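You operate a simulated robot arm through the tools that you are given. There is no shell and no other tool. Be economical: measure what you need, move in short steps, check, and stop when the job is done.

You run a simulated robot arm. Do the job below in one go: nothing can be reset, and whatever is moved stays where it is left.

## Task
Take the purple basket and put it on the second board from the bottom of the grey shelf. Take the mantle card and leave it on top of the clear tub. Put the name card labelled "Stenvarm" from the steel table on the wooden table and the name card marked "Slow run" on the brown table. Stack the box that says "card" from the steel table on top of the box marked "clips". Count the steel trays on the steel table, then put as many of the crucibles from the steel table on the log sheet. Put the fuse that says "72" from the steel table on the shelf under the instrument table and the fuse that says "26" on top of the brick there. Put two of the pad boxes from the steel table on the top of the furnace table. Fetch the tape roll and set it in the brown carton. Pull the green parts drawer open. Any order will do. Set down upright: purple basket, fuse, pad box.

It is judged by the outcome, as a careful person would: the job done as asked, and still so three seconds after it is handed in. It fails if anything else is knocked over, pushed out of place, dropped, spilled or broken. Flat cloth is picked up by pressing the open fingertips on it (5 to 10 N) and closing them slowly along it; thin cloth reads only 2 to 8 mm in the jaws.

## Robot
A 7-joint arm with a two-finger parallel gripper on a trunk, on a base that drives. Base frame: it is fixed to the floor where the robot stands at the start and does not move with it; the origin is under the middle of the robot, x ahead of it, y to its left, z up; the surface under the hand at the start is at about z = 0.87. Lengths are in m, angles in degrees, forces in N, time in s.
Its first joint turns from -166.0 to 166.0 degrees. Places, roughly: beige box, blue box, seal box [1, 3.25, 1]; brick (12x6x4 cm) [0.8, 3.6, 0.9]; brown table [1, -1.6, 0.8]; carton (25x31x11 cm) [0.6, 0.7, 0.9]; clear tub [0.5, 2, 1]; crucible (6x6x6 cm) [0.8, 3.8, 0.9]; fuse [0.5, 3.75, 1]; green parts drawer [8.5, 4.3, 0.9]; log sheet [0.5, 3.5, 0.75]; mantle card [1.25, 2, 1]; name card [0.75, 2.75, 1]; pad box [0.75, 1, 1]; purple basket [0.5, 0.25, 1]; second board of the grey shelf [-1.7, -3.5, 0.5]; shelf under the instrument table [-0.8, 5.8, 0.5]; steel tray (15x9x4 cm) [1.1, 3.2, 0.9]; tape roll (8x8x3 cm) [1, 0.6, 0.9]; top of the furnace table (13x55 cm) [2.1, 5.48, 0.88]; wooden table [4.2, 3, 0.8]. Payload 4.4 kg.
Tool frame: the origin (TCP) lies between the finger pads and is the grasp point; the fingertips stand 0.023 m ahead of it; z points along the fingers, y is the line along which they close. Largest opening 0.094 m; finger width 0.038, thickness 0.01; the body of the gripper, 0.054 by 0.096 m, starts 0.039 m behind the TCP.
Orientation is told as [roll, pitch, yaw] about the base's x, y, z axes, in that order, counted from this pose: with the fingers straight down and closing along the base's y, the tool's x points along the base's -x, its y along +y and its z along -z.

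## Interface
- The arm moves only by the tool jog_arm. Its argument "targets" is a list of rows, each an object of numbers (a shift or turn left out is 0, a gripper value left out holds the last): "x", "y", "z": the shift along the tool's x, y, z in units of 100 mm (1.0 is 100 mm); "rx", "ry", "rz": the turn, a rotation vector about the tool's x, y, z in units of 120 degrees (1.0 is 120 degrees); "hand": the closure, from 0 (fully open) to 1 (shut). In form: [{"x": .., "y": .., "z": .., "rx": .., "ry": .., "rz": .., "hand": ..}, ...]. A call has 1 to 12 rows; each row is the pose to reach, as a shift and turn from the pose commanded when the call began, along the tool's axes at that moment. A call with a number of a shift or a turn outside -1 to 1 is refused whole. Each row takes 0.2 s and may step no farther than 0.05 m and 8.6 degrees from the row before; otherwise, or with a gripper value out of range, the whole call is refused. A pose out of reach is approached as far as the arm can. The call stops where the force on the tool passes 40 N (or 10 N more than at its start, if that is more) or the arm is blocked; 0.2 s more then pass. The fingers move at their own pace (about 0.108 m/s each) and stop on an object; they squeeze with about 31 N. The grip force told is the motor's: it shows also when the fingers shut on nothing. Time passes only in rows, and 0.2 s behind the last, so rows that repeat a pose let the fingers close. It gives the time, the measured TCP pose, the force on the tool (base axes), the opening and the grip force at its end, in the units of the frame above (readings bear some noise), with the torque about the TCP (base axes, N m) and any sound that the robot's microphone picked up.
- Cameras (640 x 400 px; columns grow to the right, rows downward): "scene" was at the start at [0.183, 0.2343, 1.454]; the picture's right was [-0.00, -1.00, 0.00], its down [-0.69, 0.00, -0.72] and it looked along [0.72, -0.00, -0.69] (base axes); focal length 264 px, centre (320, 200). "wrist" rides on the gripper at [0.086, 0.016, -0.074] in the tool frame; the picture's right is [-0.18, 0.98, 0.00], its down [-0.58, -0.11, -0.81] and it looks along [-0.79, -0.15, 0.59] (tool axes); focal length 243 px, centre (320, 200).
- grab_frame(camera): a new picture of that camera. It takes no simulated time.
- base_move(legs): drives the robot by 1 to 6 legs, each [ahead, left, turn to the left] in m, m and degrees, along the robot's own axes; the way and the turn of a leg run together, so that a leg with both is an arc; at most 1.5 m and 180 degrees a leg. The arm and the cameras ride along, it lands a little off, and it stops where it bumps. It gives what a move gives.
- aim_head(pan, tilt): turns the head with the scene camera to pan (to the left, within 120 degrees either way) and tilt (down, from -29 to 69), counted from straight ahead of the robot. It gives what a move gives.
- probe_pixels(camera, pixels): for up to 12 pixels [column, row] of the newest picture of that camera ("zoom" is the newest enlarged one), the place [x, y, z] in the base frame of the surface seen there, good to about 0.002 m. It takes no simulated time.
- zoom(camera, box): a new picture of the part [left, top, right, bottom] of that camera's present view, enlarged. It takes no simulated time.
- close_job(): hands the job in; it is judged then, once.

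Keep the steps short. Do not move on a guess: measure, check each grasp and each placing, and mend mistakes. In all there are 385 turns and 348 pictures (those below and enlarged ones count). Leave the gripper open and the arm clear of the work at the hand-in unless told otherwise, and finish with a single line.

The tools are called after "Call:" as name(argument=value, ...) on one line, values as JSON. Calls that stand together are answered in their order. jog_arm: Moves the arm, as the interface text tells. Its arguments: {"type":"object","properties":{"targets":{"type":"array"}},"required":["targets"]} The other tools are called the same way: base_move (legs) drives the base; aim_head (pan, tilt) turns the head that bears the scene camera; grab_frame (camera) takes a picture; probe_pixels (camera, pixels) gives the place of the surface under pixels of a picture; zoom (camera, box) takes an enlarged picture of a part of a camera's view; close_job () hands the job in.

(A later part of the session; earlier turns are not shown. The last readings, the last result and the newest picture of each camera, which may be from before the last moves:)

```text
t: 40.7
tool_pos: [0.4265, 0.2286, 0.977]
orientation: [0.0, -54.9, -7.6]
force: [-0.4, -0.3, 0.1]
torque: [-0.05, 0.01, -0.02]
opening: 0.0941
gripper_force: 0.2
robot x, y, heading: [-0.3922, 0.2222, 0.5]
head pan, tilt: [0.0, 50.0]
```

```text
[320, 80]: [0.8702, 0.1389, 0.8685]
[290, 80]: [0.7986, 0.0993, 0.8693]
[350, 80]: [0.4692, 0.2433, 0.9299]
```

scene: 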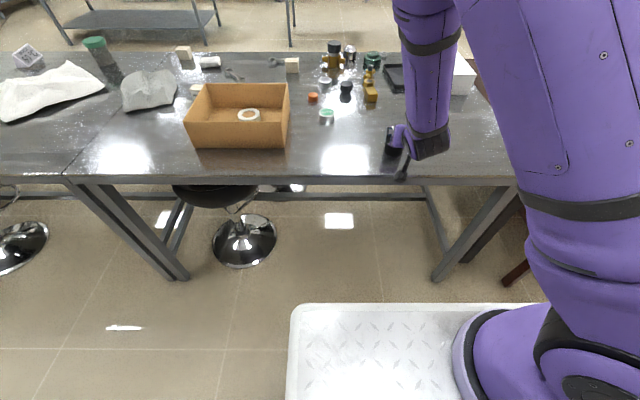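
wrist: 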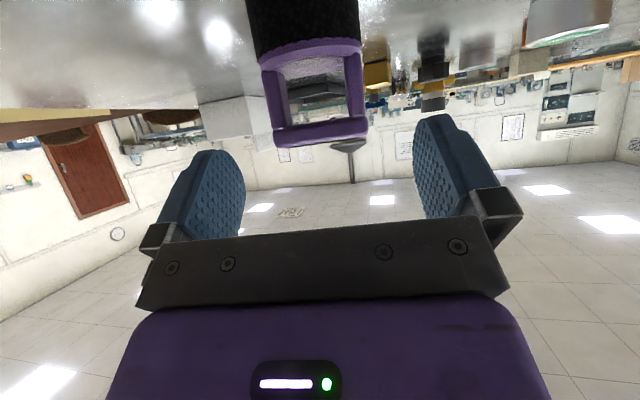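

Well aligned. I go the remaining 63 mm and close.

Call:
jog_arm(targets=[{"z": 0.35, "y": -0.01}, {"z": 0.62, "y": -0.01}])

Call:
jog_arm(targets=[{"hand": 0.2}, {"hand": 0.4}, {"hand": 1}, {"hand": 1}, {"hand": 1}])

Call:
grab_frame(camera="wrist")

Call:
zoom(camera="scene", box=[340, 80, 480, 200])

```text
t: 41.3
tool_pos: [0.4795, 0.2215, 0.9413]
orientation: [0.1, -55.1, -7.8]
force: [0.2, -0.1, 0.3]
torque: [0.02, 0.0, -0.04]
opening: 0.094
gripper_force: 0.1
robot x, y, heading: [-0.3937, 0.2235, 0.4]
head pan, tilt: [0.0, 50.0]
```

```text
t: 42.5
tool_pos: [0.4798, 0.2197, 0.9421]
orientation: [-0.1, -54.9, -7.7]
force: [-0.4, -0.3, 0.3]
torque: [-0.05, 0.08, 0.0]
opening: 0.0597
gripper_force: 30.9
robot x, y, heading: [-0.3945, 0.2246, 0.4]
head pan, tilt: [0.0, 50.0]
```

```text
311 pictures are left
```

wrist: 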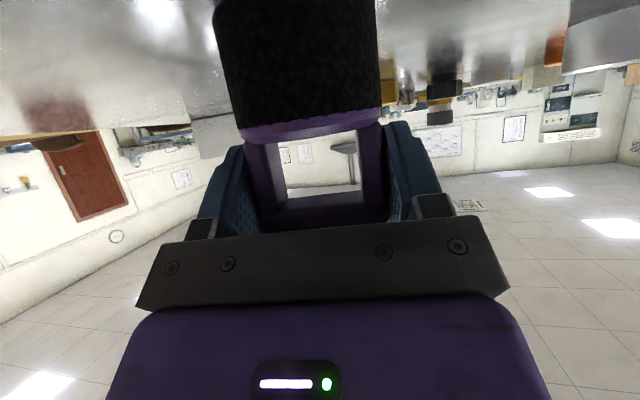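

```text
3.33 times, centred on (410, 140) of scene
```

zoom: 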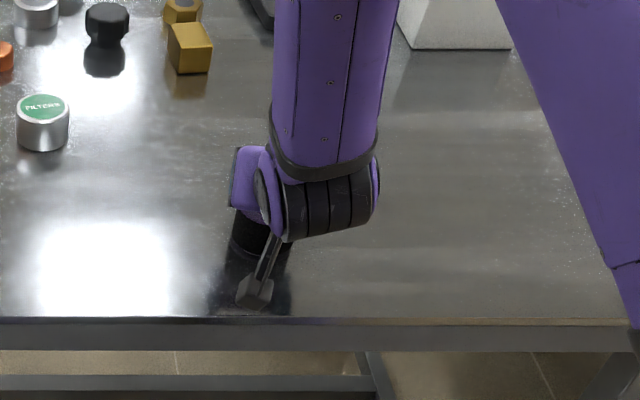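

Gripped at 59.7 mm. I lift straight up ~0.1 m and check.

Call:
jog_arm(targets=[{"x": -0.2, "z": -0.143}, {"x": -0.41, "z": -0.287}, {"x": -0.61, "z": -0.43}, {"x": -0.82, "z": -0.574}])

Call:
grab_frame(camera="wrist")

Call:
aim_head(pan=-100, tilt=40)

Call:
grab_frame(camera="scene")

```text
t: 43.5
tool_pos: [0.4774, 0.2208, 1.0399]
orientation: [-0.1, -54.8, -7.5]
force: [-0.7, 0.0, -1.0]
torque: [-0.01, -0.02, -0.02]
opening: 0.0597
gripper_force: 31.0
robot x, y, heading: [-0.3949, 0.2272, 0.5]
head pan, tilt: [0.0, 50.0]
```

```text
309 pictures are left
```

wrist: 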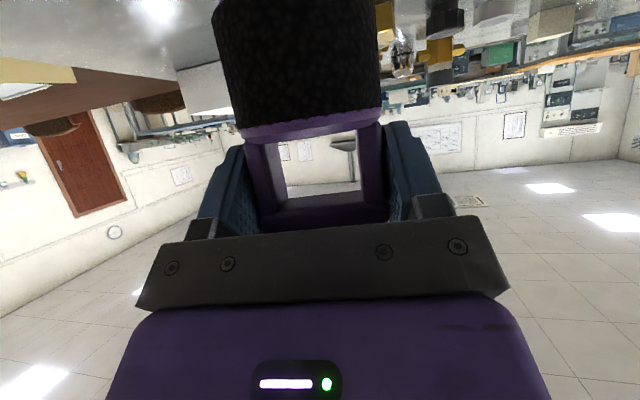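

```text
t: 45.2
tool_pos: [0.4796, 0.2212, 1.0395]
orientation: [0.0, -54.9, -7.5]
force: [0.0, -0.5, -0.9]
torque: [0.0, 0.05, 0.03]
opening: 0.0596
gripper_force: 30.9
robot x, y, heading: [-0.3969, 0.2249, 0.4]
head pan, tilt: [-100.0, 40.0]
```

```text
308 pictures are left
```

scene: 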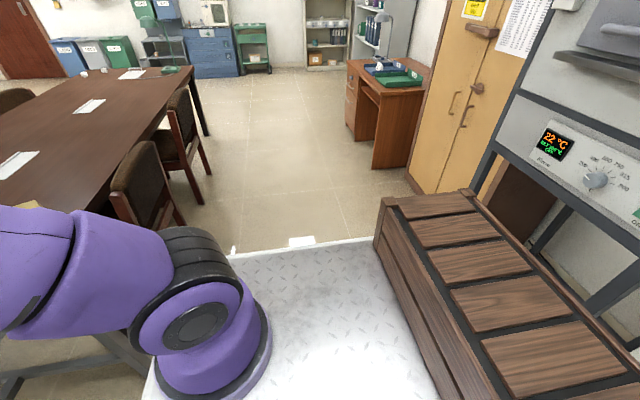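

A crate is close behind the robot. I probe crate, chairs and desk to plan the corridor.

Call:
probe_pixels(camera="scene", pixels=[[382, 205], [480, 192], [378, 240], [400, 300], [185, 195], [150, 240], [385, 165], [348, 120], [200, 130], [240, 270], [640, 370], [205, 200]])

```text
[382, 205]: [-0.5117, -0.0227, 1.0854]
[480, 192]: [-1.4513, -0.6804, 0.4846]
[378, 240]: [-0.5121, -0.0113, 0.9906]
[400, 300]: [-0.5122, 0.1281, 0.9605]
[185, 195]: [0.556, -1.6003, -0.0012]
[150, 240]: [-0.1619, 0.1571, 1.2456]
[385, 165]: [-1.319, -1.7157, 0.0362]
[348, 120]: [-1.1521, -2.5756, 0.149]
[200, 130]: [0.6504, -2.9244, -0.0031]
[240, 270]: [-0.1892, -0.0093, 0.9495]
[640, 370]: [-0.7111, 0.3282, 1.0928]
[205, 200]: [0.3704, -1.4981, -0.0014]
```

That "crate" rides on the robot itself. The corridor x −1.1…0.3 is clear. I turn right 90° and drive south about 3.5 m.

Call:
base_move(legs=[[0, 0, -90], [1.5, 0, 0], [1.5, 0, 0], [0.4, 0, 0]])

Call:
aim_head(pan=60, tilt=25)

Call:
grab_frame(camera="scene")

Call:
aim_head(pan=-70, tilt=35)

Call:
grab_frame(camera="scene")

```text
t: 65.4
tool_pos: [-0.4171, -4.0056, 1.0395]
orientation: [0.0, -54.8, -98.7]
force: [0.2, -0.2, -1.1]
torque: [0.01, -0.04, 0.01]
opening: 0.0597
gripper_force: 31.1
robot x, y, heading: [-0.395, -3.1365, -91.0]
head pan, tilt: [-100.0, 40.0]
```

```text
t: 67.9
tool_pos: [-0.4164, -4.0067, 1.0394]
orientation: [0.0, -55.0, -98.7]
force: [-0.3, -0.3, -1.5]
torque: [0.0, 0.02, -0.02]
opening: 0.0596
gripper_force: 31.1
robot x, y, heading: [-0.3964, -3.133, -90.7]
head pan, tilt: [60.0, 25.0]
```

```text
307 pictures are left
```

scene: 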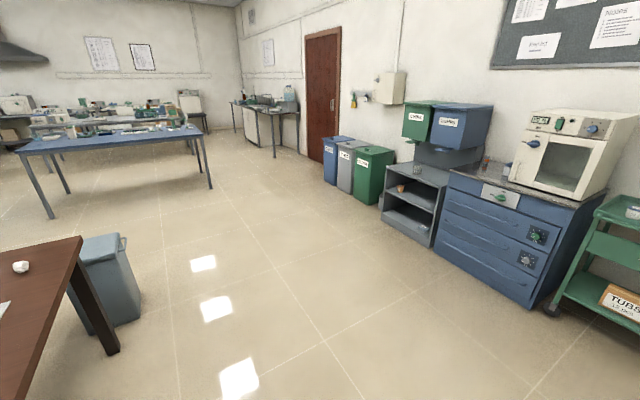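

```text
t: 70.0
tool_pos: [-0.4172, -4.0074, 1.0395]
orientation: [0.0, -54.9, -98.7]
force: [-0.7, -0.6, -0.9]
torque: [-0.01, -0.01, 0.04]
opening: 0.06
gripper_force: 31.0
robot x, y, heading: [-0.3981, -3.1362, -90.6]
head pan, tilt: [-70.0, 35.0]
```

```text
306 pictures are left
```

scene: 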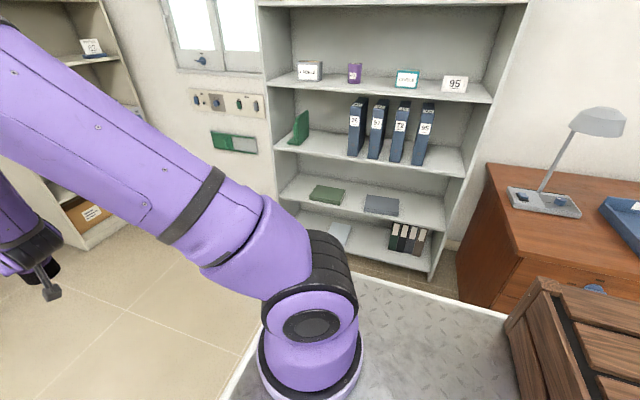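

The shelf: bottom board with books at (400,235), second board with two flat books at (360,200). I probe it.

Call:
zoom(camera="scene", box=[250, 120, 480, 290])

Call:
probe_pixels(camera="scene", pixels=[[360, 213], [360, 208], [300, 190], [420, 215], [340, 240], [360, 168], [360, 160], [325, 192], [380, 205], [350, 185], [435, 225], [285, 190]])

```text
2.35 times, centred on (365, 205) of scene
```

zoom: 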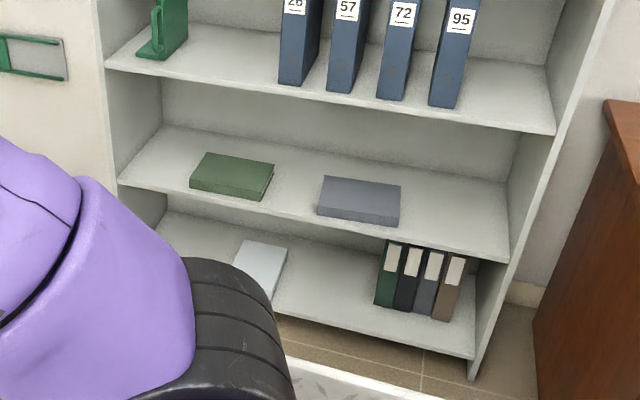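

```text
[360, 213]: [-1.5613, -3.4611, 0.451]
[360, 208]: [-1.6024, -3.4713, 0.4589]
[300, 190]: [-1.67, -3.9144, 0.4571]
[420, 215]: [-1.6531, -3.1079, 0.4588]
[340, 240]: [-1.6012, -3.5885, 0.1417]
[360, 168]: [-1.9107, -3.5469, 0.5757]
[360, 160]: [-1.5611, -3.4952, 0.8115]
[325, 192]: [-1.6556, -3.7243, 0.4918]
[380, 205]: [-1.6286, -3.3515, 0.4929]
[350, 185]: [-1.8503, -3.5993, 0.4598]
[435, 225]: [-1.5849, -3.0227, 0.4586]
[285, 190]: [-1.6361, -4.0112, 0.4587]
```

Second board: z=0.459, front edge x=−1.56; its right end (y≈−3.05…−3.25) is free. I turn right 90° to face the shelf.

Call:
base_move(legs=[[0, 0, -89]])

Call:
aim_head(pan=0, tilt=45)

Call:
grab_frame(camera="scene")

```text
t: 74.2
tool_pos: [-1.2698, -3.1316, 1.0407]
orientation: [-0.1, -54.8, 172.3]
force: [-0.3, 0.5, -0.8]
torque: [-0.01, 0.02, 0.0]
opening: 0.0601
gripper_force: 30.8
robot x, y, heading: [-0.3942, -3.1347, -179.7]
head pan, tilt: [-70.0, 35.0]
```

```text
t: 75.6
tool_pos: [-1.2692, -3.1324, 1.0403]
orientation: [0.0, -54.8, 172.2]
force: [0.3, -0.2, -1.0]
torque: [-0.02, -0.02, -0.01]
opening: 0.06
gripper_force: 31.0
robot x, y, heading: [-0.4008, -3.1377, -179.9]
head pan, tilt: [0.0, 45.0]
```

```text
304 pictures are left
```

scene: 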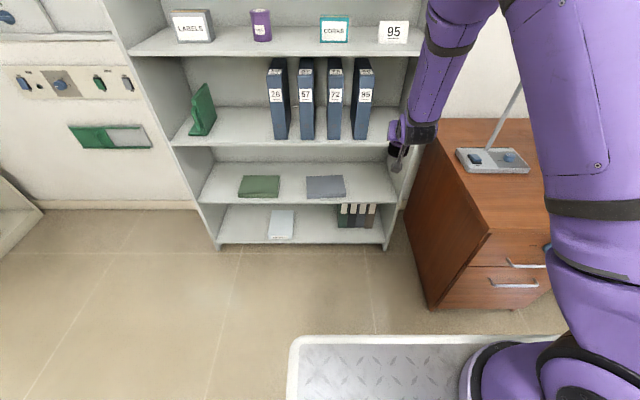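

I probe the free spot at the right of the second board and the desk side.

Call:
probe_pixels(camera="scene", pixels=[[365, 185], [345, 192], [390, 195], [370, 172], [432, 290], [450, 170], [345, 180], [388, 201]])

```text
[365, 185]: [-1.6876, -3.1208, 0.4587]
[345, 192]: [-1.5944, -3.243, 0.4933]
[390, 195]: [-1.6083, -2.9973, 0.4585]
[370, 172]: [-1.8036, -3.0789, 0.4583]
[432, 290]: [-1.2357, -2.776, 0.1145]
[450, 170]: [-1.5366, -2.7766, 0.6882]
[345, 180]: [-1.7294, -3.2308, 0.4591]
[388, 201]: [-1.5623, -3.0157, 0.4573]
```

Target TCP (−1.64,−3.115,0.531). I lower the arm 0.45 m straight down in front of the shelf.

Call:
jog_arm(targets=[{"x": 0.41, "z": 0.287}, {"x": 0.82, "z": 0.574}])

Call:
jog_arm(targets=[{"x": 0.41, "z": 0.287}, {"x": 0.82, "z": 0.574}])

Call:
jog_arm(targets=[{"x": 0.41, "z": 0.287}, {"x": 0.82, "z": 0.574}])

Call:
jog_arm(targets=[{"x": 0.41, "z": 0.287}, {"x": 0.82, "z": 0.574}])

Call:
grab_frame(camera="scene")

```text
t: 76.2
tool_pos: [-1.2683, -3.1316, 0.9401]
orientation: [0.0, -55.0, 172.2]
force: [0.2, 0.2, -1.3]
torque: [0.0, 0.01, -0.02]
opening: 0.0597
gripper_force: 31.3
robot x, y, heading: [-0.397, -3.1373, -179.9]
head pan, tilt: [0.0, 45.0]
```

```text
t: 76.8
tool_pos: [-1.2704, -3.1328, 0.8416]
orientation: [0.0, -55.0, 172.5]
force: [0.1, -0.7, -0.3]
torque: [-0.04, -0.03, -0.01]
opening: 0.0598
gripper_force: 31.3
robot x, y, heading: [-0.3965, -3.1324, -179.6]
head pan, tilt: [0.0, 45.0]
```

```text
t: 77.4
tool_pos: [-1.2717, -3.1311, 0.7404]
orientation: [0.0, -54.9, 172.2]
force: [-1.2, -0.8, -1.0]
torque: [0.02, -0.01, -0.03]
opening: 0.0598
gripper_force: 31.3
robot x, y, heading: [-0.403, -3.1372, -179.4]
head pan, tilt: [0.0, 45.0]
```

```text
t: 78.0
tool_pos: [-1.2676, -3.1319, 0.6401]
orientation: [0.0, -54.9, 172.2]
force: [-0.2, -0.4, -0.9]
torque: [0.03, -0.02, 0.0]
opening: 0.0599
gripper_force: 31.0
robot x, y, heading: [-0.3986, -3.1336, -179.7]
head pan, tilt: [0.0, 45.0]
```

```text
303 pictures are left
```

scene: 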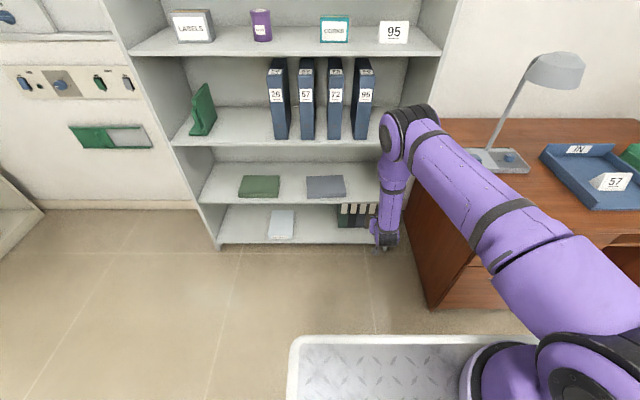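

The elbow now sits forward; I probe where elbow and forearm are, since driving forward could make them hit the upper board or lamp.

Call:
probe_pixels(camera="scene", pixels=[[395, 125], [385, 140], [430, 112], [392, 170], [385, 215], [450, 160], [500, 210], [545, 75], [500, 160], [560, 250]])

Call:
grab_frame(camera="wrist")

```text
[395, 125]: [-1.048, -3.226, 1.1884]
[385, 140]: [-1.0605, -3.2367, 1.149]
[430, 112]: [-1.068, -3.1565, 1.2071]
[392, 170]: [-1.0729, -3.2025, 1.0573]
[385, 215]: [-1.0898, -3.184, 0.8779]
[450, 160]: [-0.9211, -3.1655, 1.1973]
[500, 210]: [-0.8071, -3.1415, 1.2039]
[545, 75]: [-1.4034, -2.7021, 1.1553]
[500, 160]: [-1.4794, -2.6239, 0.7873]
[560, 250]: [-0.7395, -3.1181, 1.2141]
```

```text
302 pictures are left
```

wrist: 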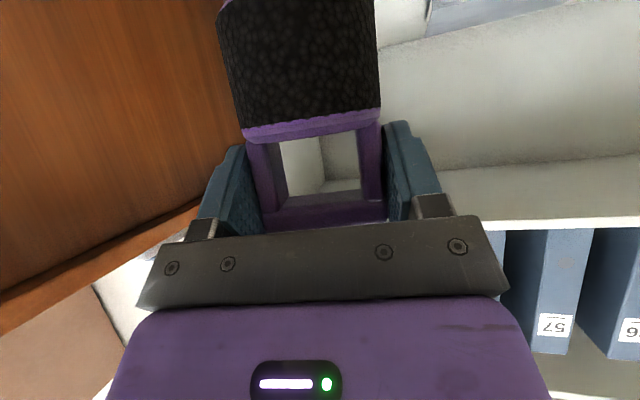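

Elbow/forearm stay ~0.2 m behind the TCP, clear of the shelf front. I lower 55 mm more and drive forward 0.37 m.

Call:
jog_arm(targets=[{"x": 0.23, "z": 0.16}, {"x": 0.45, "z": 0.316}])

Call:
base_move(legs=[[0.2, 0, 0]])

Call:
grab_frame(camera="scene")

Call:
grab_frame(camera="wrist")

```text
t: 78.6
tool_pos: [-1.2692, -3.132, 0.5854]
orientation: [-0.1, -55.0, 172.2]
force: [1.0, 0.7, -0.6]
torque: [0.0, -0.06, 0.0]
opening: 0.0598
gripper_force: 31.0
robot x, y, heading: [-0.4014, -3.1374, -179.7]
head pan, tilt: [0.0, 45.0]
```

```text
t: 80.2
tool_pos: [-1.4686, -3.133, 0.5839]
orientation: [0.1, -54.9, 172.3]
force: [0.1, -0.1, -1.4]
torque: [0.0, 0.01, 0.01]
opening: 0.0601
gripper_force: 30.9
robot x, y, heading: [-0.5985, -3.135, -179.5]
head pan, tilt: [0.0, 45.0]
```

```text
301 pictures are left
```

scene: 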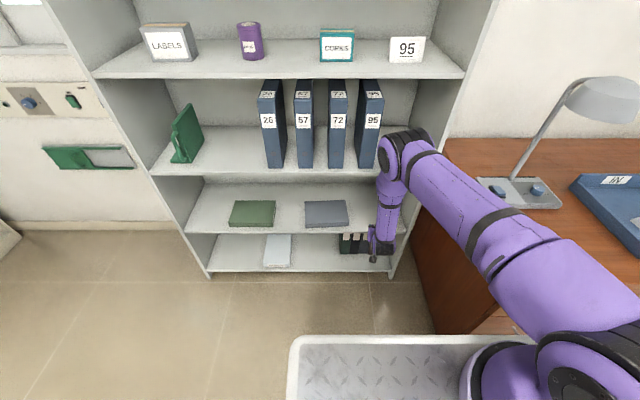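

```text
300 pictures are left
```

wrist: 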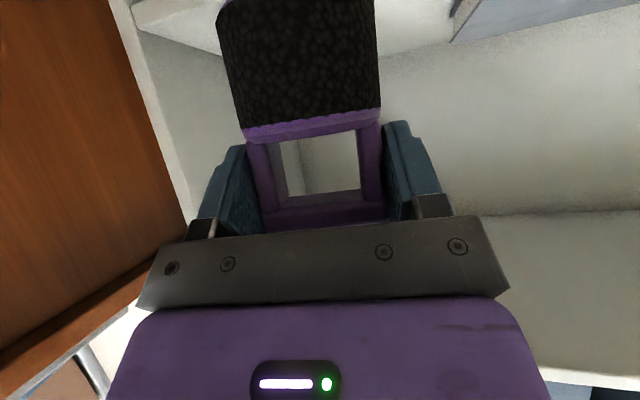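

Clear. I check the elbow's front and drive the last 0.165 m.

Call:
probe_pixels(camera="scene", pixels=[[385, 150], [400, 138], [383, 190], [380, 225]])

Call:
base_move(legs=[[0.165, 0, 0]])

Call:
grab_frame(camera="scene")

Call:
grab_frame(camera="wrist")

```text
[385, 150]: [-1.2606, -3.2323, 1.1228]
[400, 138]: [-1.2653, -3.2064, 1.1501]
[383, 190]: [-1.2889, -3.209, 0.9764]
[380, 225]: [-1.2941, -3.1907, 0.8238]
```

```text
t: 81.6
tool_pos: [-1.636, -3.1316, 0.5846]
orientation: [0.0, -54.8, 172.2]
force: [0.0, 0.3, 0.1]
torque: [-0.01, 0.03, 0.0]
opening: 0.0599
gripper_force: 30.9
robot x, y, heading: [-0.7644, -3.1368, -179.7]
head pan, tilt: [0.0, 45.0]
```

```text
299 pictures are left
```

scene: 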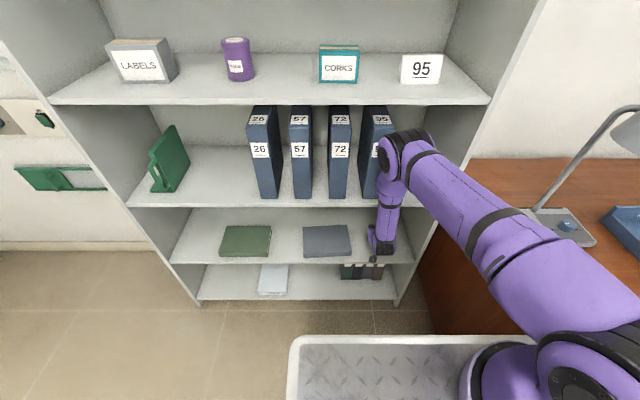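

```text
298 pictures are left
```

wrist: 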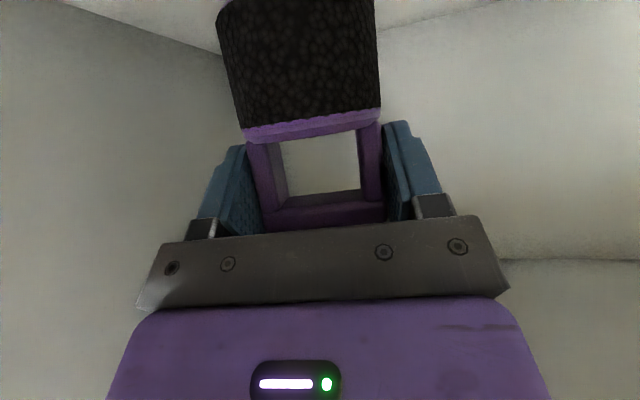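

I lower 53 mm onto the board, watching force, then release and retreat along the tool axis.

Call:
jog_arm(targets=[{"x": 0.2, "z": 0.14}, {"x": 0.36, "z": 0.252}, {"x": 0.41, "z": 0.287}, {"x": 0.435, "z": 0.305}])

```text
t: 82.6
tool_pos: [-1.6355, -3.1317, 0.5312]
orientation: [-0.1, -54.8, 172.2]
force: [0.3, -0.9, -1.8]
torque: [0.0, 0.05, -0.03]
opening: 0.0599
gripper_force: 31.5
robot x, y, heading: [-0.7636, -3.1368, -179.5]
head pan, tilt: [0.0, 45.0]
```

Call:
jog_arm(targets=[{"x": 0.016, "z": 0.011}, {"x": 0.033, "z": 0.023}])

```text
t: 83.2
tool_pos: [-1.6366, -3.1321, 0.5293]
orientation: [0.2, -55.2, 172.1]
force: [2.5, 0.4, 25.8]
torque: [0.02, 0.11, -0.04]
opening: 0.0595
gripper_force: 30.6
robot x, y, heading: [-0.7635, -3.1408, -179.7]
head pan, tilt: [0.0, 45.0]
```

Contact (26 N). I ease up 2 mm, open, and retreat along the tool axis.

Call:
jog_arm(targets=[{"x": -0.016, "z": -0.011}, {"x": -0.016, "z": -0.011, "hand": 0.2}, {"x": -0.016, "z": -0.011, "hand": 0}, {"x": -0.016, "z": -0.011, "hand": 0}, {"x": -0.016, "z": -0.011, "hand": 0}])

Call:
jog_arm(targets=[{"z": -0.25}, {"z": -0.5}, {"z": -1.0}])

Call:
grab_frame(camera="wrist")

Call:
zoom(camera="scene", box=[300, 120, 460, 300])

```text
t: 84.4
tool_pos: [-1.6342, -3.1314, 0.5299]
orientation: [0.1, -55.0, 172.2]
force: [0.7, -0.2, 0.6]
torque: [-0.04, 0.02, 0.01]
opening: 0.094
gripper_force: 0.1
robot x, y, heading: [-0.7639, -3.1391, -179.8]
head pan, tilt: [0.0, 45.0]
```

```text
t: 85.2
tool_pos: [-1.5536, -3.1402, 0.5845]
orientation: [0.0, -54.9, 172.2]
force: [-0.2, 0.4, 0.1]
torque: [0.03, 0.03, 0.0]
opening: 0.0938
gripper_force: 0.0
robot x, y, heading: [-0.7647, -3.1366, -179.8]
head pan, tilt: [0.0, 45.0]
```

```text
297 pictures are left
```

wrist: 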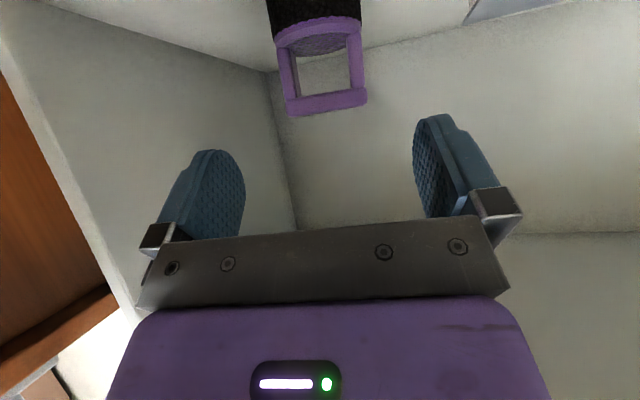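

```text
2.22 times, centred on (380, 210) of scene
```

zoom: 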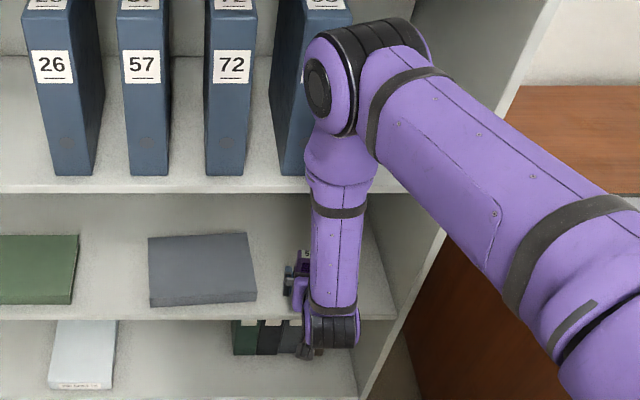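

Basket stands upright on the second board. I back out, raise the arm, straighten the tool.

Call:
base_move(legs=[[-0.37, 0, 0]])

Call:
zoom(camera="scene", box=[150, 130, 450, 280])

Call:
jog_arm(targets=[{"x": -0.41, "z": -0.287}, {"x": -0.82, "z": -0.574}])

Call:
jog_arm(targets=[{"x": -0.41, "z": -0.287}, {"x": -0.82, "z": -0.574}])

Call:
jog_arm(targets=[{"x": -0.41, "z": -0.287}, {"x": -0.82, "z": -0.574}])

Call:
jog_arm(targets=[{"x": -0.41, "z": -0.287}, {"x": -0.82, "z": -0.574}])

Call:
jog_arm(targets=[{"x": -0.41, "z": -0.287}, {"x": -0.82, "z": -0.574}])

Call:
jog_arm(targets=[{"ry": 0.065}, {"ry": 0.13}, {"ry": 0.195}, {"ry": 0.26}, {"ry": 0.325}, {"ry": 0.39}, {"ry": 0.457}])

Call:
jog_arm(targets=[{"rz": -0.065, "z": -0.4}])

```text
t: 87.6
tool_pos: [-1.191, -3.1392, 0.5851]
orientation: [0.0, -55.0, 172.0]
force: [0.4, -0.9, 0.1]
torque: [0.02, 0.0, 0.01]
opening: 0.0941
gripper_force: 0.0
robot x, y, heading: [-0.4029, -3.1347, -180.0]
head pan, tilt: [0.0, 45.0]
```

```text
2.13 times, centred on (300, 205) of scene
```

zoom: 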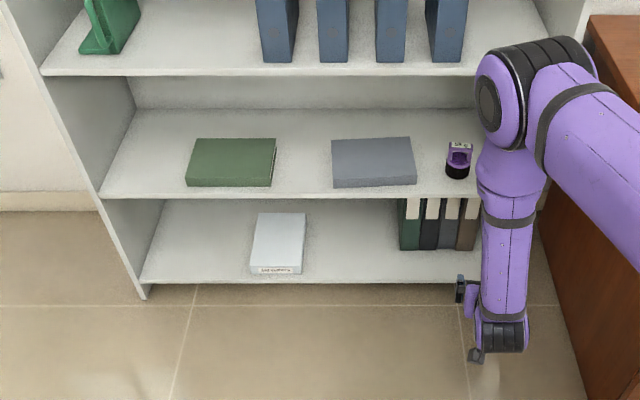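

```text
t: 88.2
tool_pos: [-1.1914, -3.1375, 0.6834]
orientation: [-0.1, -54.8, 172.0]
force: [0.0, 0.9, -0.1]
torque: [-0.02, 0.01, -0.01]
opening: 0.0938
gripper_force: 0.0
robot x, y, heading: [-0.4021, -3.1384, -179.5]
head pan, tilt: [0.0, 45.0]
```

```text
t: 88.8
tool_pos: [-1.1928, -3.1411, 0.7863]
orientation: [0.0, -54.8, 172.1]
force: [-0.6, 0.5, 0.2]
torque: [0.03, -0.02, 0.01]
opening: 0.0939
gripper_force: 0.0
robot x, y, heading: [-0.3996, -3.1369, -179.9]
head pan, tilt: [0.0, 45.0]
```

```text
t: 89.4
tool_pos: [-1.191, -3.1412, 0.8836]
orientation: [-0.1, -54.8, 172.0]
force: [0.1, 0.4, -0.6]
torque: [-0.02, 0.01, 0.04]
opening: 0.094
gripper_force: 0.0
robot x, y, heading: [-0.3994, -3.1337, -180.0]
head pan, tilt: [0.0, 45.0]
```

```text
t: 90.0
tool_pos: [-1.1899, -3.1414, 0.9838]
orientation: [0.0, -54.9, 172.1]
force: [-0.2, 0.3, -0.1]
torque: [0.0, 0.0, -0.02]
opening: 0.0941
gripper_force: 0.1
robot x, y, heading: [-0.3981, -3.1368, -179.9]
head pan, tilt: [0.0, 45.0]
```

```text
t: 90.6
tool_pos: [-1.1902, -3.1404, 1.0837]
orientation: [-0.1, -54.8, 172.0]
force: [-0.9, -0.6, -1.1]
torque: [0.01, 0.01, 0.02]
opening: 0.094
gripper_force: 0.0
robot x, y, heading: [-0.3998, -3.1387, -179.8]
head pan, tilt: [0.0, 45.0]
```

```text
t: 92.2
tool_pos: [-1.1919, -3.1386, 1.0861]
orientation: [0.0, 0.0, 172.0]
force: [0.2, -0.3, 0.0]
torque: [0.02, 0.03, 0.0]
opening: 0.094
gripper_force: 0.0
robot x, y, heading: [-0.4001, -3.1334, -180.0]
head pan, tilt: [0.0, 45.0]
```

```text
t: 92.6
tool_pos: [-1.1918, -3.137, 1.1241]
orientation: [-0.2, 0.0, 179.9]
force: [0.4, 0.4, -0.1]
torque: [0.0, -0.06, 0.01]
opening: 0.094
gripper_force: 0.1
robot x, y, heading: [-0.3981, -3.1384, -179.8]
head pan, tilt: [0.0, 45.0]
```

Now I drive back north to y≈0.9 along x≈−0.2 and look ahead for stools.

Call:
base_move(legs=[[0, 0, -90], [1.5, 0, 0], [1.5, 0, 0], [0.8, -0.2, 0]])

Call:
aim_head(pan=0, tilt=30)

Call:
grab_frame(camera="scene")

```text
t: 114.8
tool_pos: [-0.0744, 1.4221, 1.1245]
orientation: [0.0, -0.1, 88.6]
force: [0.3, 0.5, -0.6]
torque: [0.01, -0.02, 0.03]
opening: 0.0942
gripper_force: 0.1
robot x, y, heading: [-0.0885, 0.6345, 88.8]
head pan, tilt: [0.0, 45.0]
```

```text
t: 115.5
tool_pos: [-0.0742, 1.4224, 1.1248]
orientation: [0.0, -0.2, 88.6]
force: [0.6, -0.7, -0.5]
torque: [-0.01, 0.02, 0.03]
opening: 0.0942
gripper_force: 0.0
robot x, y, heading: [-0.0892, 0.6287, 88.7]
head pan, tilt: [0.0, 30.0]
```

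```text
294 pictures are left
```

scene: 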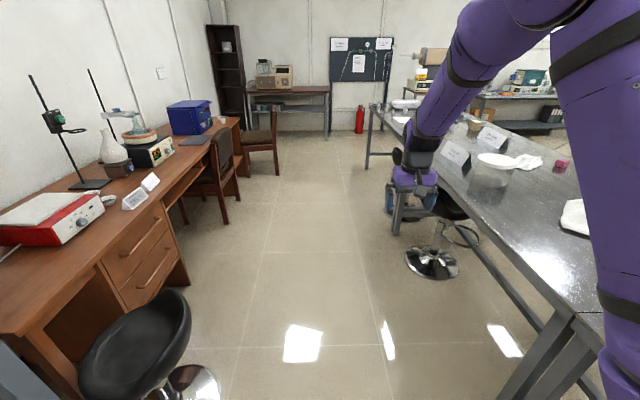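

I probe the left furniture edges, then drive on to y≈2 and turn to face the table.

Call:
probe_pixels(camera="scene", pixels=[[185, 270], [190, 310], [220, 180], [275, 170], [490, 160], [447, 170], [240, 200]])

Call:
base_move(legs=[[1.3, 0, 0], [0, 0, -90]])

Call:
aim_head(pan=0, tilt=45)

Call:
grab_frame(camera="scene")

```text
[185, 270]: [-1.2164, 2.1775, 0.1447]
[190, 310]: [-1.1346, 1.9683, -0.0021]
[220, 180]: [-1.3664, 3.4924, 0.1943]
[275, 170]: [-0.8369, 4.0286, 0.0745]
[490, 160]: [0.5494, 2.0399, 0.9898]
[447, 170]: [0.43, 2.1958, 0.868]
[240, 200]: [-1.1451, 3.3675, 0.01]
```

```text
t: 123.8
tool_pos: [0.3284, 2.6458, 1.1261]
orientation: [-0.1, 0.0, 60.1]
force: [0.0, -0.4, -0.5]
torque: [0.0, -0.01, -0.01]
opening: 0.0944
gripper_force: 0.0
robot x, y, heading: [-0.0626, 1.9611, 60.5]
head pan, tilt: [0.0, 30.0]
stopped in leg 2: the robot was blocked; the commanded pose is now the measured one
```

```text
t: 124.6
tool_pos: [0.3281, 2.6468, 1.126]
orientation: [-0.1, -0.1, 60.0]
force: [0.6, 0.0, 0.7]
torque: [-0.02, -0.01, -0.03]
opening: 0.0941
gripper_force: 0.1
robot x, y, heading: [-0.0648, 1.9581, 60.5]
head pan, tilt: [0.0, 45.0]
```

```text
293 pictures are left
```

scene: 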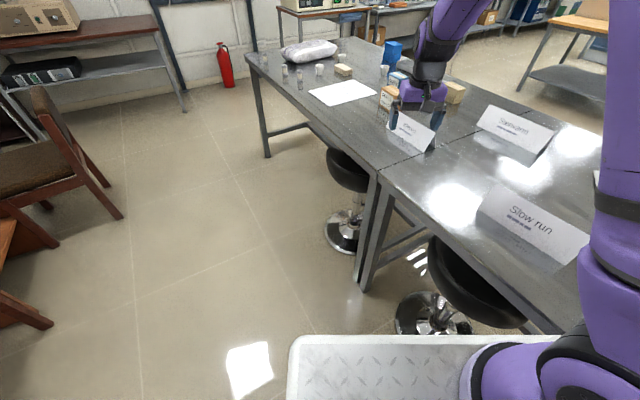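

The deck corner bumped (stool at (470,280) or table edge). I probe the stool seat and back away before turning.

Call:
zoom(camera="scene", box=[320, 220, 600, 400])

Call:
probe_pixels(camera="scene", pixels=[[435, 260], [470, 300], [500, 320], [430, 245], [340, 180], [425, 310], [400, 315]])

Call:
base_move(legs=[[-0.08, 0.13, 0]])

Call:
grab_frame(camera="scene")

```text
2.22 times, centred on (460, 310) of scene
```

zoom: 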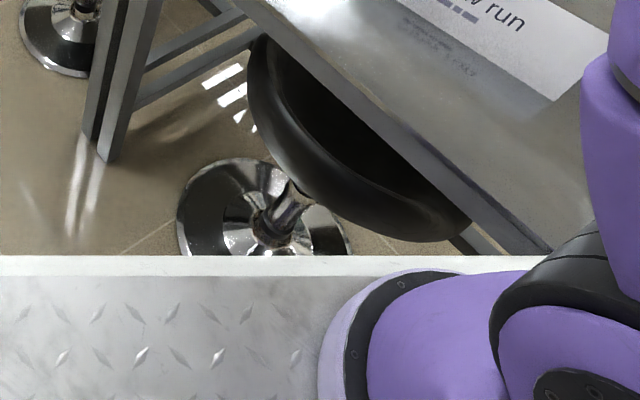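

```text
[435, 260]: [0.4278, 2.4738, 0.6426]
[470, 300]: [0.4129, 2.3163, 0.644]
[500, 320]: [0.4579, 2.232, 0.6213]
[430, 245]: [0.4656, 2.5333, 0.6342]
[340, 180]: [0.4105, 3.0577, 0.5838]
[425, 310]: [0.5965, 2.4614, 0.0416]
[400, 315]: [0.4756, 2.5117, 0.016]
```

```text
t: 126.0
tool_pos: [0.1737, 2.6414, 1.125]
orientation: [0.0, -0.1, 60.0]
force: [-0.1, 0.4, -0.3]
torque: [0.0, 0.0, 0.0]
opening: 0.0938
gripper_force: 0.1
robot x, y, heading: [-0.216, 1.9549, 60.5]
head pan, tilt: [0.0, 45.0]
```

```text
291 pictures are left
```

scene: 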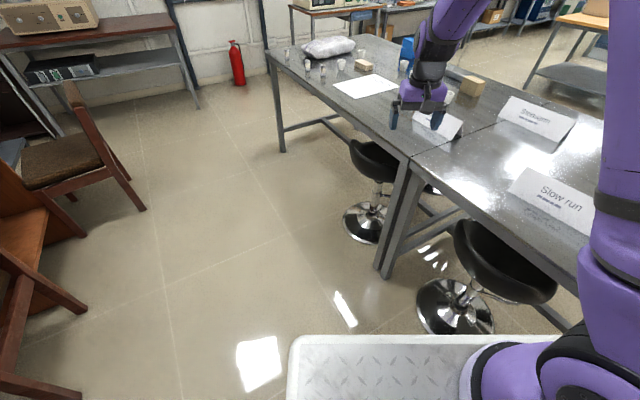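

Backed off with stools untouched. Now I turn the remaining 60° to face the table.

Call:
base_move(legs=[[0, 0, -60.3]])

Call:
grab_frame(camera="scene")

Call:
zoom(camera="scene", box=[120, 60, 400, 220])

```text
t: 129.0
tool_pos: [0.5746, 1.9632, 1.1266]
orientation: [0.0, -0.1, 0.1]
force: [0.1, 0.2, -0.1]
torque: [-0.01, 0.03, -0.01]
opening: 0.0938
gripper_force: 0.1
robot x, y, heading: [-0.2135, 1.9567, 0.5]
head pan, tilt: [0.0, 45.0]
```

```text
290 pictures are left
```

scene: 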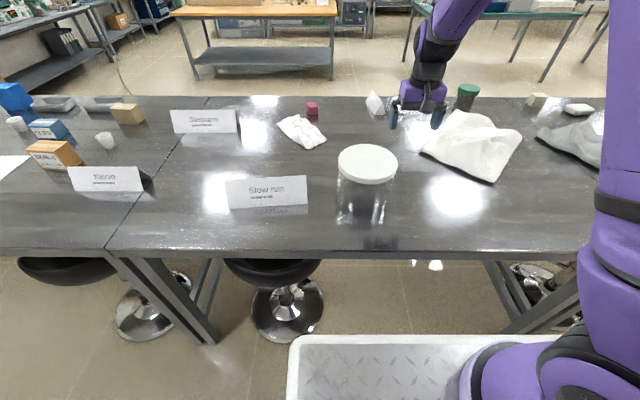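

```text
2.29 times, centred on (260, 140) of scene
```

zoom: 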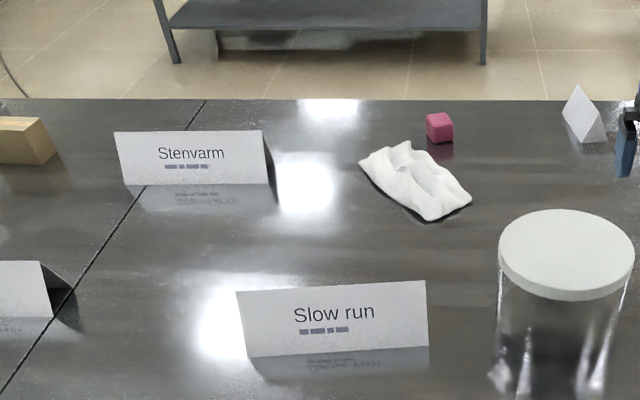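

The mantle card is a tent at (373,103), seen end-on. I probe the card, tub lid and the name cards.

Call:
zoom(camera="scene", box=[340, 70, 440, 140])

Call:
probe_pixels(camera="zoom", pixels=[[190, 145], [215, 130], [175, 190], [215, 250], [260, 250], [275, 220], [230, 180], [190, 225]])

Call:
probe_pixels(camera="scene", pixels=[[367, 160], [345, 162], [392, 162], [367, 178], [367, 147], [227, 185], [306, 182], [240, 208], [305, 203], [172, 112], [237, 113], [178, 132]])

```text
5.71 times, centred on (390, 105) of scene
```

zoom: 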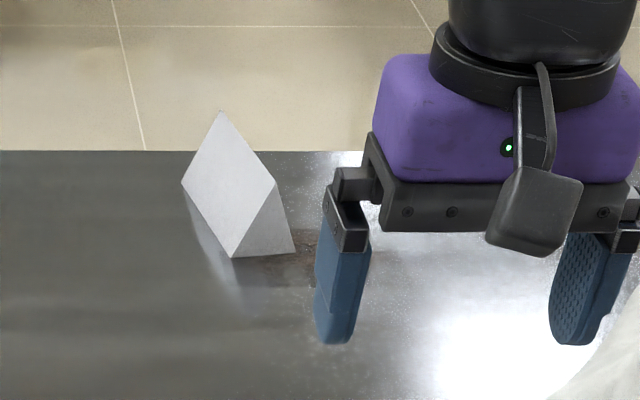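

```text
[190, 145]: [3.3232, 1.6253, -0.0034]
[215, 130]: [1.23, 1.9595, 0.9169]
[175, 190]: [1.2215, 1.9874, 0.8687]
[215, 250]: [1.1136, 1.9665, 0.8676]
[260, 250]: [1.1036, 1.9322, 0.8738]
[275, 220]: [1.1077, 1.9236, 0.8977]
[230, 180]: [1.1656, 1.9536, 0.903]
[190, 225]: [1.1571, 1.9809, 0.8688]
```

```text
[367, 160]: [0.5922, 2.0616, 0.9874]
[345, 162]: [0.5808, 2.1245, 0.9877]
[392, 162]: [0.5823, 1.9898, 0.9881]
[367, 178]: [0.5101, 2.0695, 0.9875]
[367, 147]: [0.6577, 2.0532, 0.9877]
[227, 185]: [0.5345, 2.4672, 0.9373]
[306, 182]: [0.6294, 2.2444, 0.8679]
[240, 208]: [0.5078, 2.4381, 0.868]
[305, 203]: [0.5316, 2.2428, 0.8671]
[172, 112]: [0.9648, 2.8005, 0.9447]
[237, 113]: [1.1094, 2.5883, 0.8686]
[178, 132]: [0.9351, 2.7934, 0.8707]
```

Mantle card ridge runs from about (1.11,1.925) to (1.23,1.96); that needs a tilted reach. I drive ahead 0.25 m and tilt the tool 40°.

Call:
base_move(legs=[[0.25, -0.02, 0]])

Call:
jog_arm(targets=[{"ry": -0.067}, {"ry": -0.133}, {"ry": -0.2}, {"ry": -0.267}, {"ry": -0.333}])

Call:
grab_frame(camera="wrist")

Call:
grab_frame(camera="scene")

```text
t: 131.0
tool_pos: [0.8039, 1.939, 1.1248]
orientation: [-0.1, -0.3, -0.3]
force: [0.3, 0.1, 0.0]
torque: [-0.02, 0.04, 0.0]
opening: 0.0938
gripper_force: 0.1
robot x, y, heading: [0.0119, 1.9386, 0.2]
head pan, tilt: [0.0, 45.0]
stopped in leg 1: the robot was blocked; the commanded pose is now the measured one
```

```text
t: 132.2
tool_pos: [0.8027, 1.9395, 1.1254]
orientation: [0.0, -40.3, -0.4]
force: [0.5, 0.6, -0.1]
torque: [-0.01, 0.01, -0.02]
opening: 0.094
gripper_force: 0.0
robot x, y, heading: [0.0113, 1.9334, 0.2]
head pan, tilt: [0.0, 45.0]
```

```text
287 pictures are left
```

wrist: 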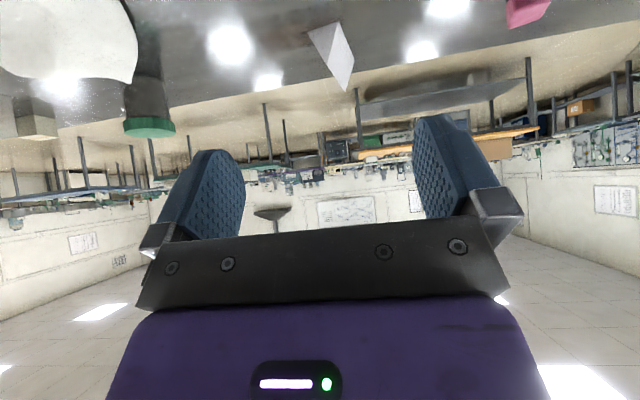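

```text
286 pictures are left
```

scene: 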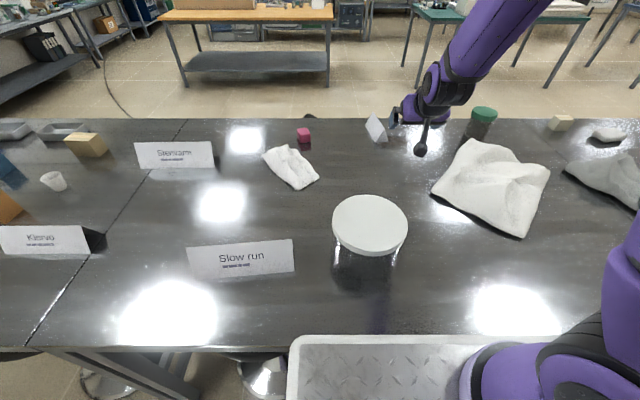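

The base touched the table at x≈0.012 — that's the limit. I zoom on the mantle card in both views for its geometry.

Call:
zoom(camera="wrist", box=[280, 0, 400, 100])

Call:
probe_pixels(camera="zoom", pixels=[[315, 100], [300, 120], [380, 400], [350, 470], [155, 180], [165, 175], [200, 240], [330, 250]])

Call:
zoom(camera="scene", box=[350, 100, 430, 160])

Call:
probe_pixels(camera="zoom", pixels=[[210, 160], [280, 220], [290, 280], [250, 310], [330, 310], [225, 200], [220, 330], [215, 130], [140, 220]])

```text
4.00 times, centred on (340, 50) of wrist
```

zoom: 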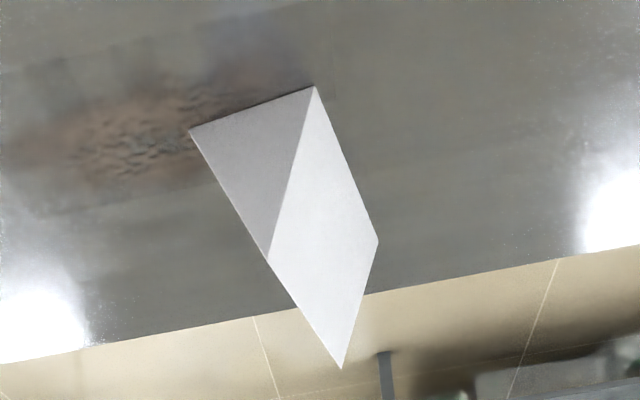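

```text
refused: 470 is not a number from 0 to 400
```

```text
6.67 times, centred on (390, 130) of scene
```

zoom: 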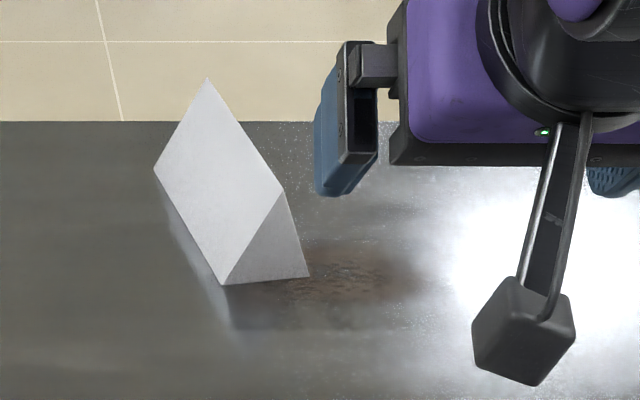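

```text
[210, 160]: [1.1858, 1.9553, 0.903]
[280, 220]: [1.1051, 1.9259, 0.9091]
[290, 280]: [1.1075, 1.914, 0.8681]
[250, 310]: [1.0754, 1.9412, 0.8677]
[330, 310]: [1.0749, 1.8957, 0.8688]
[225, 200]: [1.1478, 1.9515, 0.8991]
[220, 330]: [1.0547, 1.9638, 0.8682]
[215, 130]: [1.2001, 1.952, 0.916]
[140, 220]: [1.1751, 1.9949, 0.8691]
```

I probe the prism's corners more exactly.

Call:
probe_pixels(camera="zoom", pixels=[[279, 196], [207, 84], [226, 281], [303, 272], [159, 170], [265, 175], [245, 145], [283, 203]])

```text
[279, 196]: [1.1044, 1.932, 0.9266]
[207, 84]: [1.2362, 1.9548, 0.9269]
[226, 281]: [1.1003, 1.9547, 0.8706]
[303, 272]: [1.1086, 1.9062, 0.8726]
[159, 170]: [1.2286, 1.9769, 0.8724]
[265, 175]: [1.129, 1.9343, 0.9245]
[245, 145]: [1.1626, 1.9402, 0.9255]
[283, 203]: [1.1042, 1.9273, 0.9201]
```

Ridge from (1.104,1.931) to (1.236,1.955), z 0.929, base 50 mm wide, direction +10°. I yaw 10.3° and move toward a standoff point.

Call:
jog_arm(targets=[{"rx": -0.028, "rz": -0.033}, {"rx": -0.0552, "rz": -0.0657}])

```text
t: 132.8
tool_pos: [0.8033, 1.9389, 1.1263]
orientation: [-0.1, -40.2, 10.2]
force: [0.7, 0.5, -0.3]
torque: [-0.01, 0.0, 0.01]
opening: 0.0939
gripper_force: 0.0
robot x, y, heading: [0.0147, 1.9355, 0.5]
head pan, tilt: [0.0, 45.0]
```

Call:
jog_arm(targets=[{"z": 0.315, "x": -0.123, "y": -0.068}, {"z": 0.63, "x": -0.246, "y": -0.136}, {"z": 0.946, "x": -0.369, "y": -0.204}])

Call:
jog_arm(targets=[{"z": 0.315, "x": -0.123, "y": -0.068}, {"z": 0.63, "x": -0.246, "y": -0.136}, {"z": 0.946, "x": -0.369, "y": -0.204}])

Call:
grab_frame(camera="wrist")

Call:
zoom(camera="scene", box=[320, 60, 520, 200])

```text
t: 133.6
tool_pos: [0.8953, 1.9366, 1.0771]
orientation: [0.0, -40.2, 10.0]
force: [-1.0, -0.3, 1.0]
torque: [0.01, 0.0, 0.03]
opening: 0.0941
gripper_force: 0.0
robot x, y, heading: [0.0137, 1.9334, 0.1]
head pan, tilt: [0.0, 45.0]
```

```text
t: 134.4
tool_pos: [0.9864, 1.9308, 1.0319]
orientation: [-0.1, -40.2, 10.1]
force: [-0.6, 0.7, 0.5]
torque: [-0.02, 0.01, -0.04]
opening: 0.0937
gripper_force: 0.0
robot x, y, heading: [0.0092, 1.941, 0.1]
head pan, tilt: [0.0, 45.0]
```

```text
283 pictures are left
```

wrist: 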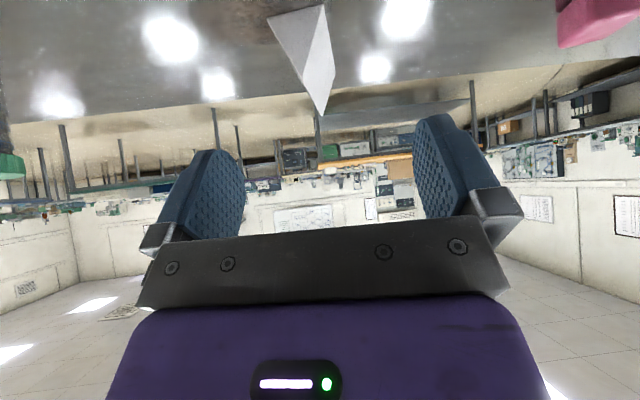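

```text
2.86 times, centred on (420, 130) of scene
```

zoom: 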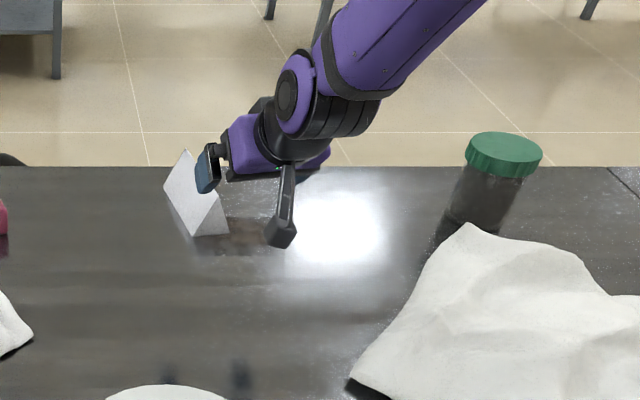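

Aligned with the card. I advance half and check.

Call:
jog_arm(targets=[{"z": 0.3, "x": -0.12, "y": -0.1}, {"z": 0.6, "x": -0.24, "y": -0.2}, {"z": 0.95, "x": -0.337, "y": -0.206}])

Call:
grab_frame(camera="wrist")

```text
t: 135.2
tool_pos: [1.076, 1.9231, 0.9802]
orientation: [0.0, -40.2, 10.1]
force: [-0.2, 0.1, 0.9]
torque: [-0.03, 0.0, 0.0]
opening: 0.094
gripper_force: 0.0
robot x, y, heading: [0.0161, 1.9375, 0.4]
head pan, tilt: [0.0, 45.0]
```

```text
281 pictures are left
```

wrist: 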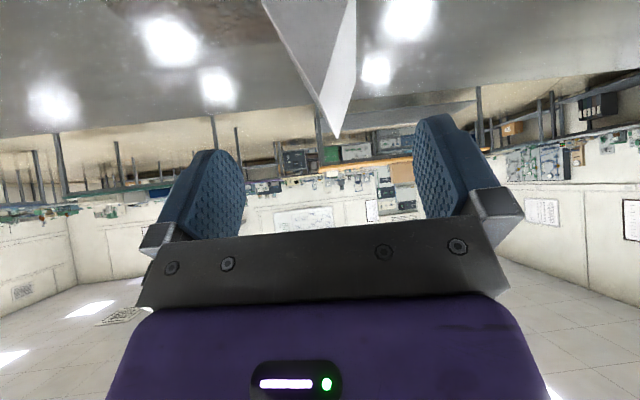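

I advance the last 0.1 m along the tool axis, slowly.

Call:
jog_arm(targets=[{"z": 0.35, "y": 0.028}, {"z": 0.7, "y": 0.028}, {"z": 0.9, "y": 0.028}, {"z": 0.98, "y": 0.028}])

Call:
grab_frame(camera="wrist")

Call:
zoom(camera="scene", box=[320, 60, 520, 200])

```text
t: 136.2
tool_pos: [1.1383, 1.937, 0.9054]
orientation: [-0.1, -40.2, 10.0]
force: [-2.9, -0.7, 7.1]
torque: [-0.03, 0.15, 0.01]
opening: 0.094
gripper_force: 0.0
robot x, y, heading: [0.0129, 1.9387, 0.1]
head pan, tilt: [0.0, 45.0]
```

```text
280 pictures are left
```

wrist: 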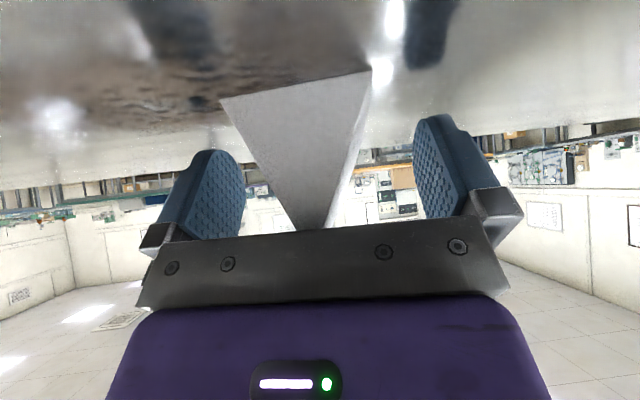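

```text
2.86 times, centred on (420, 130) of scene
```

zoom: 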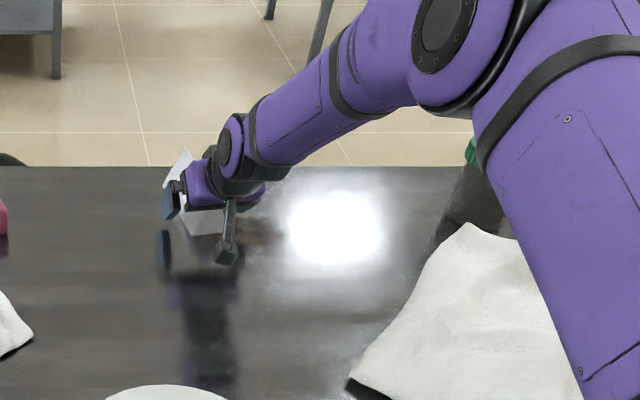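

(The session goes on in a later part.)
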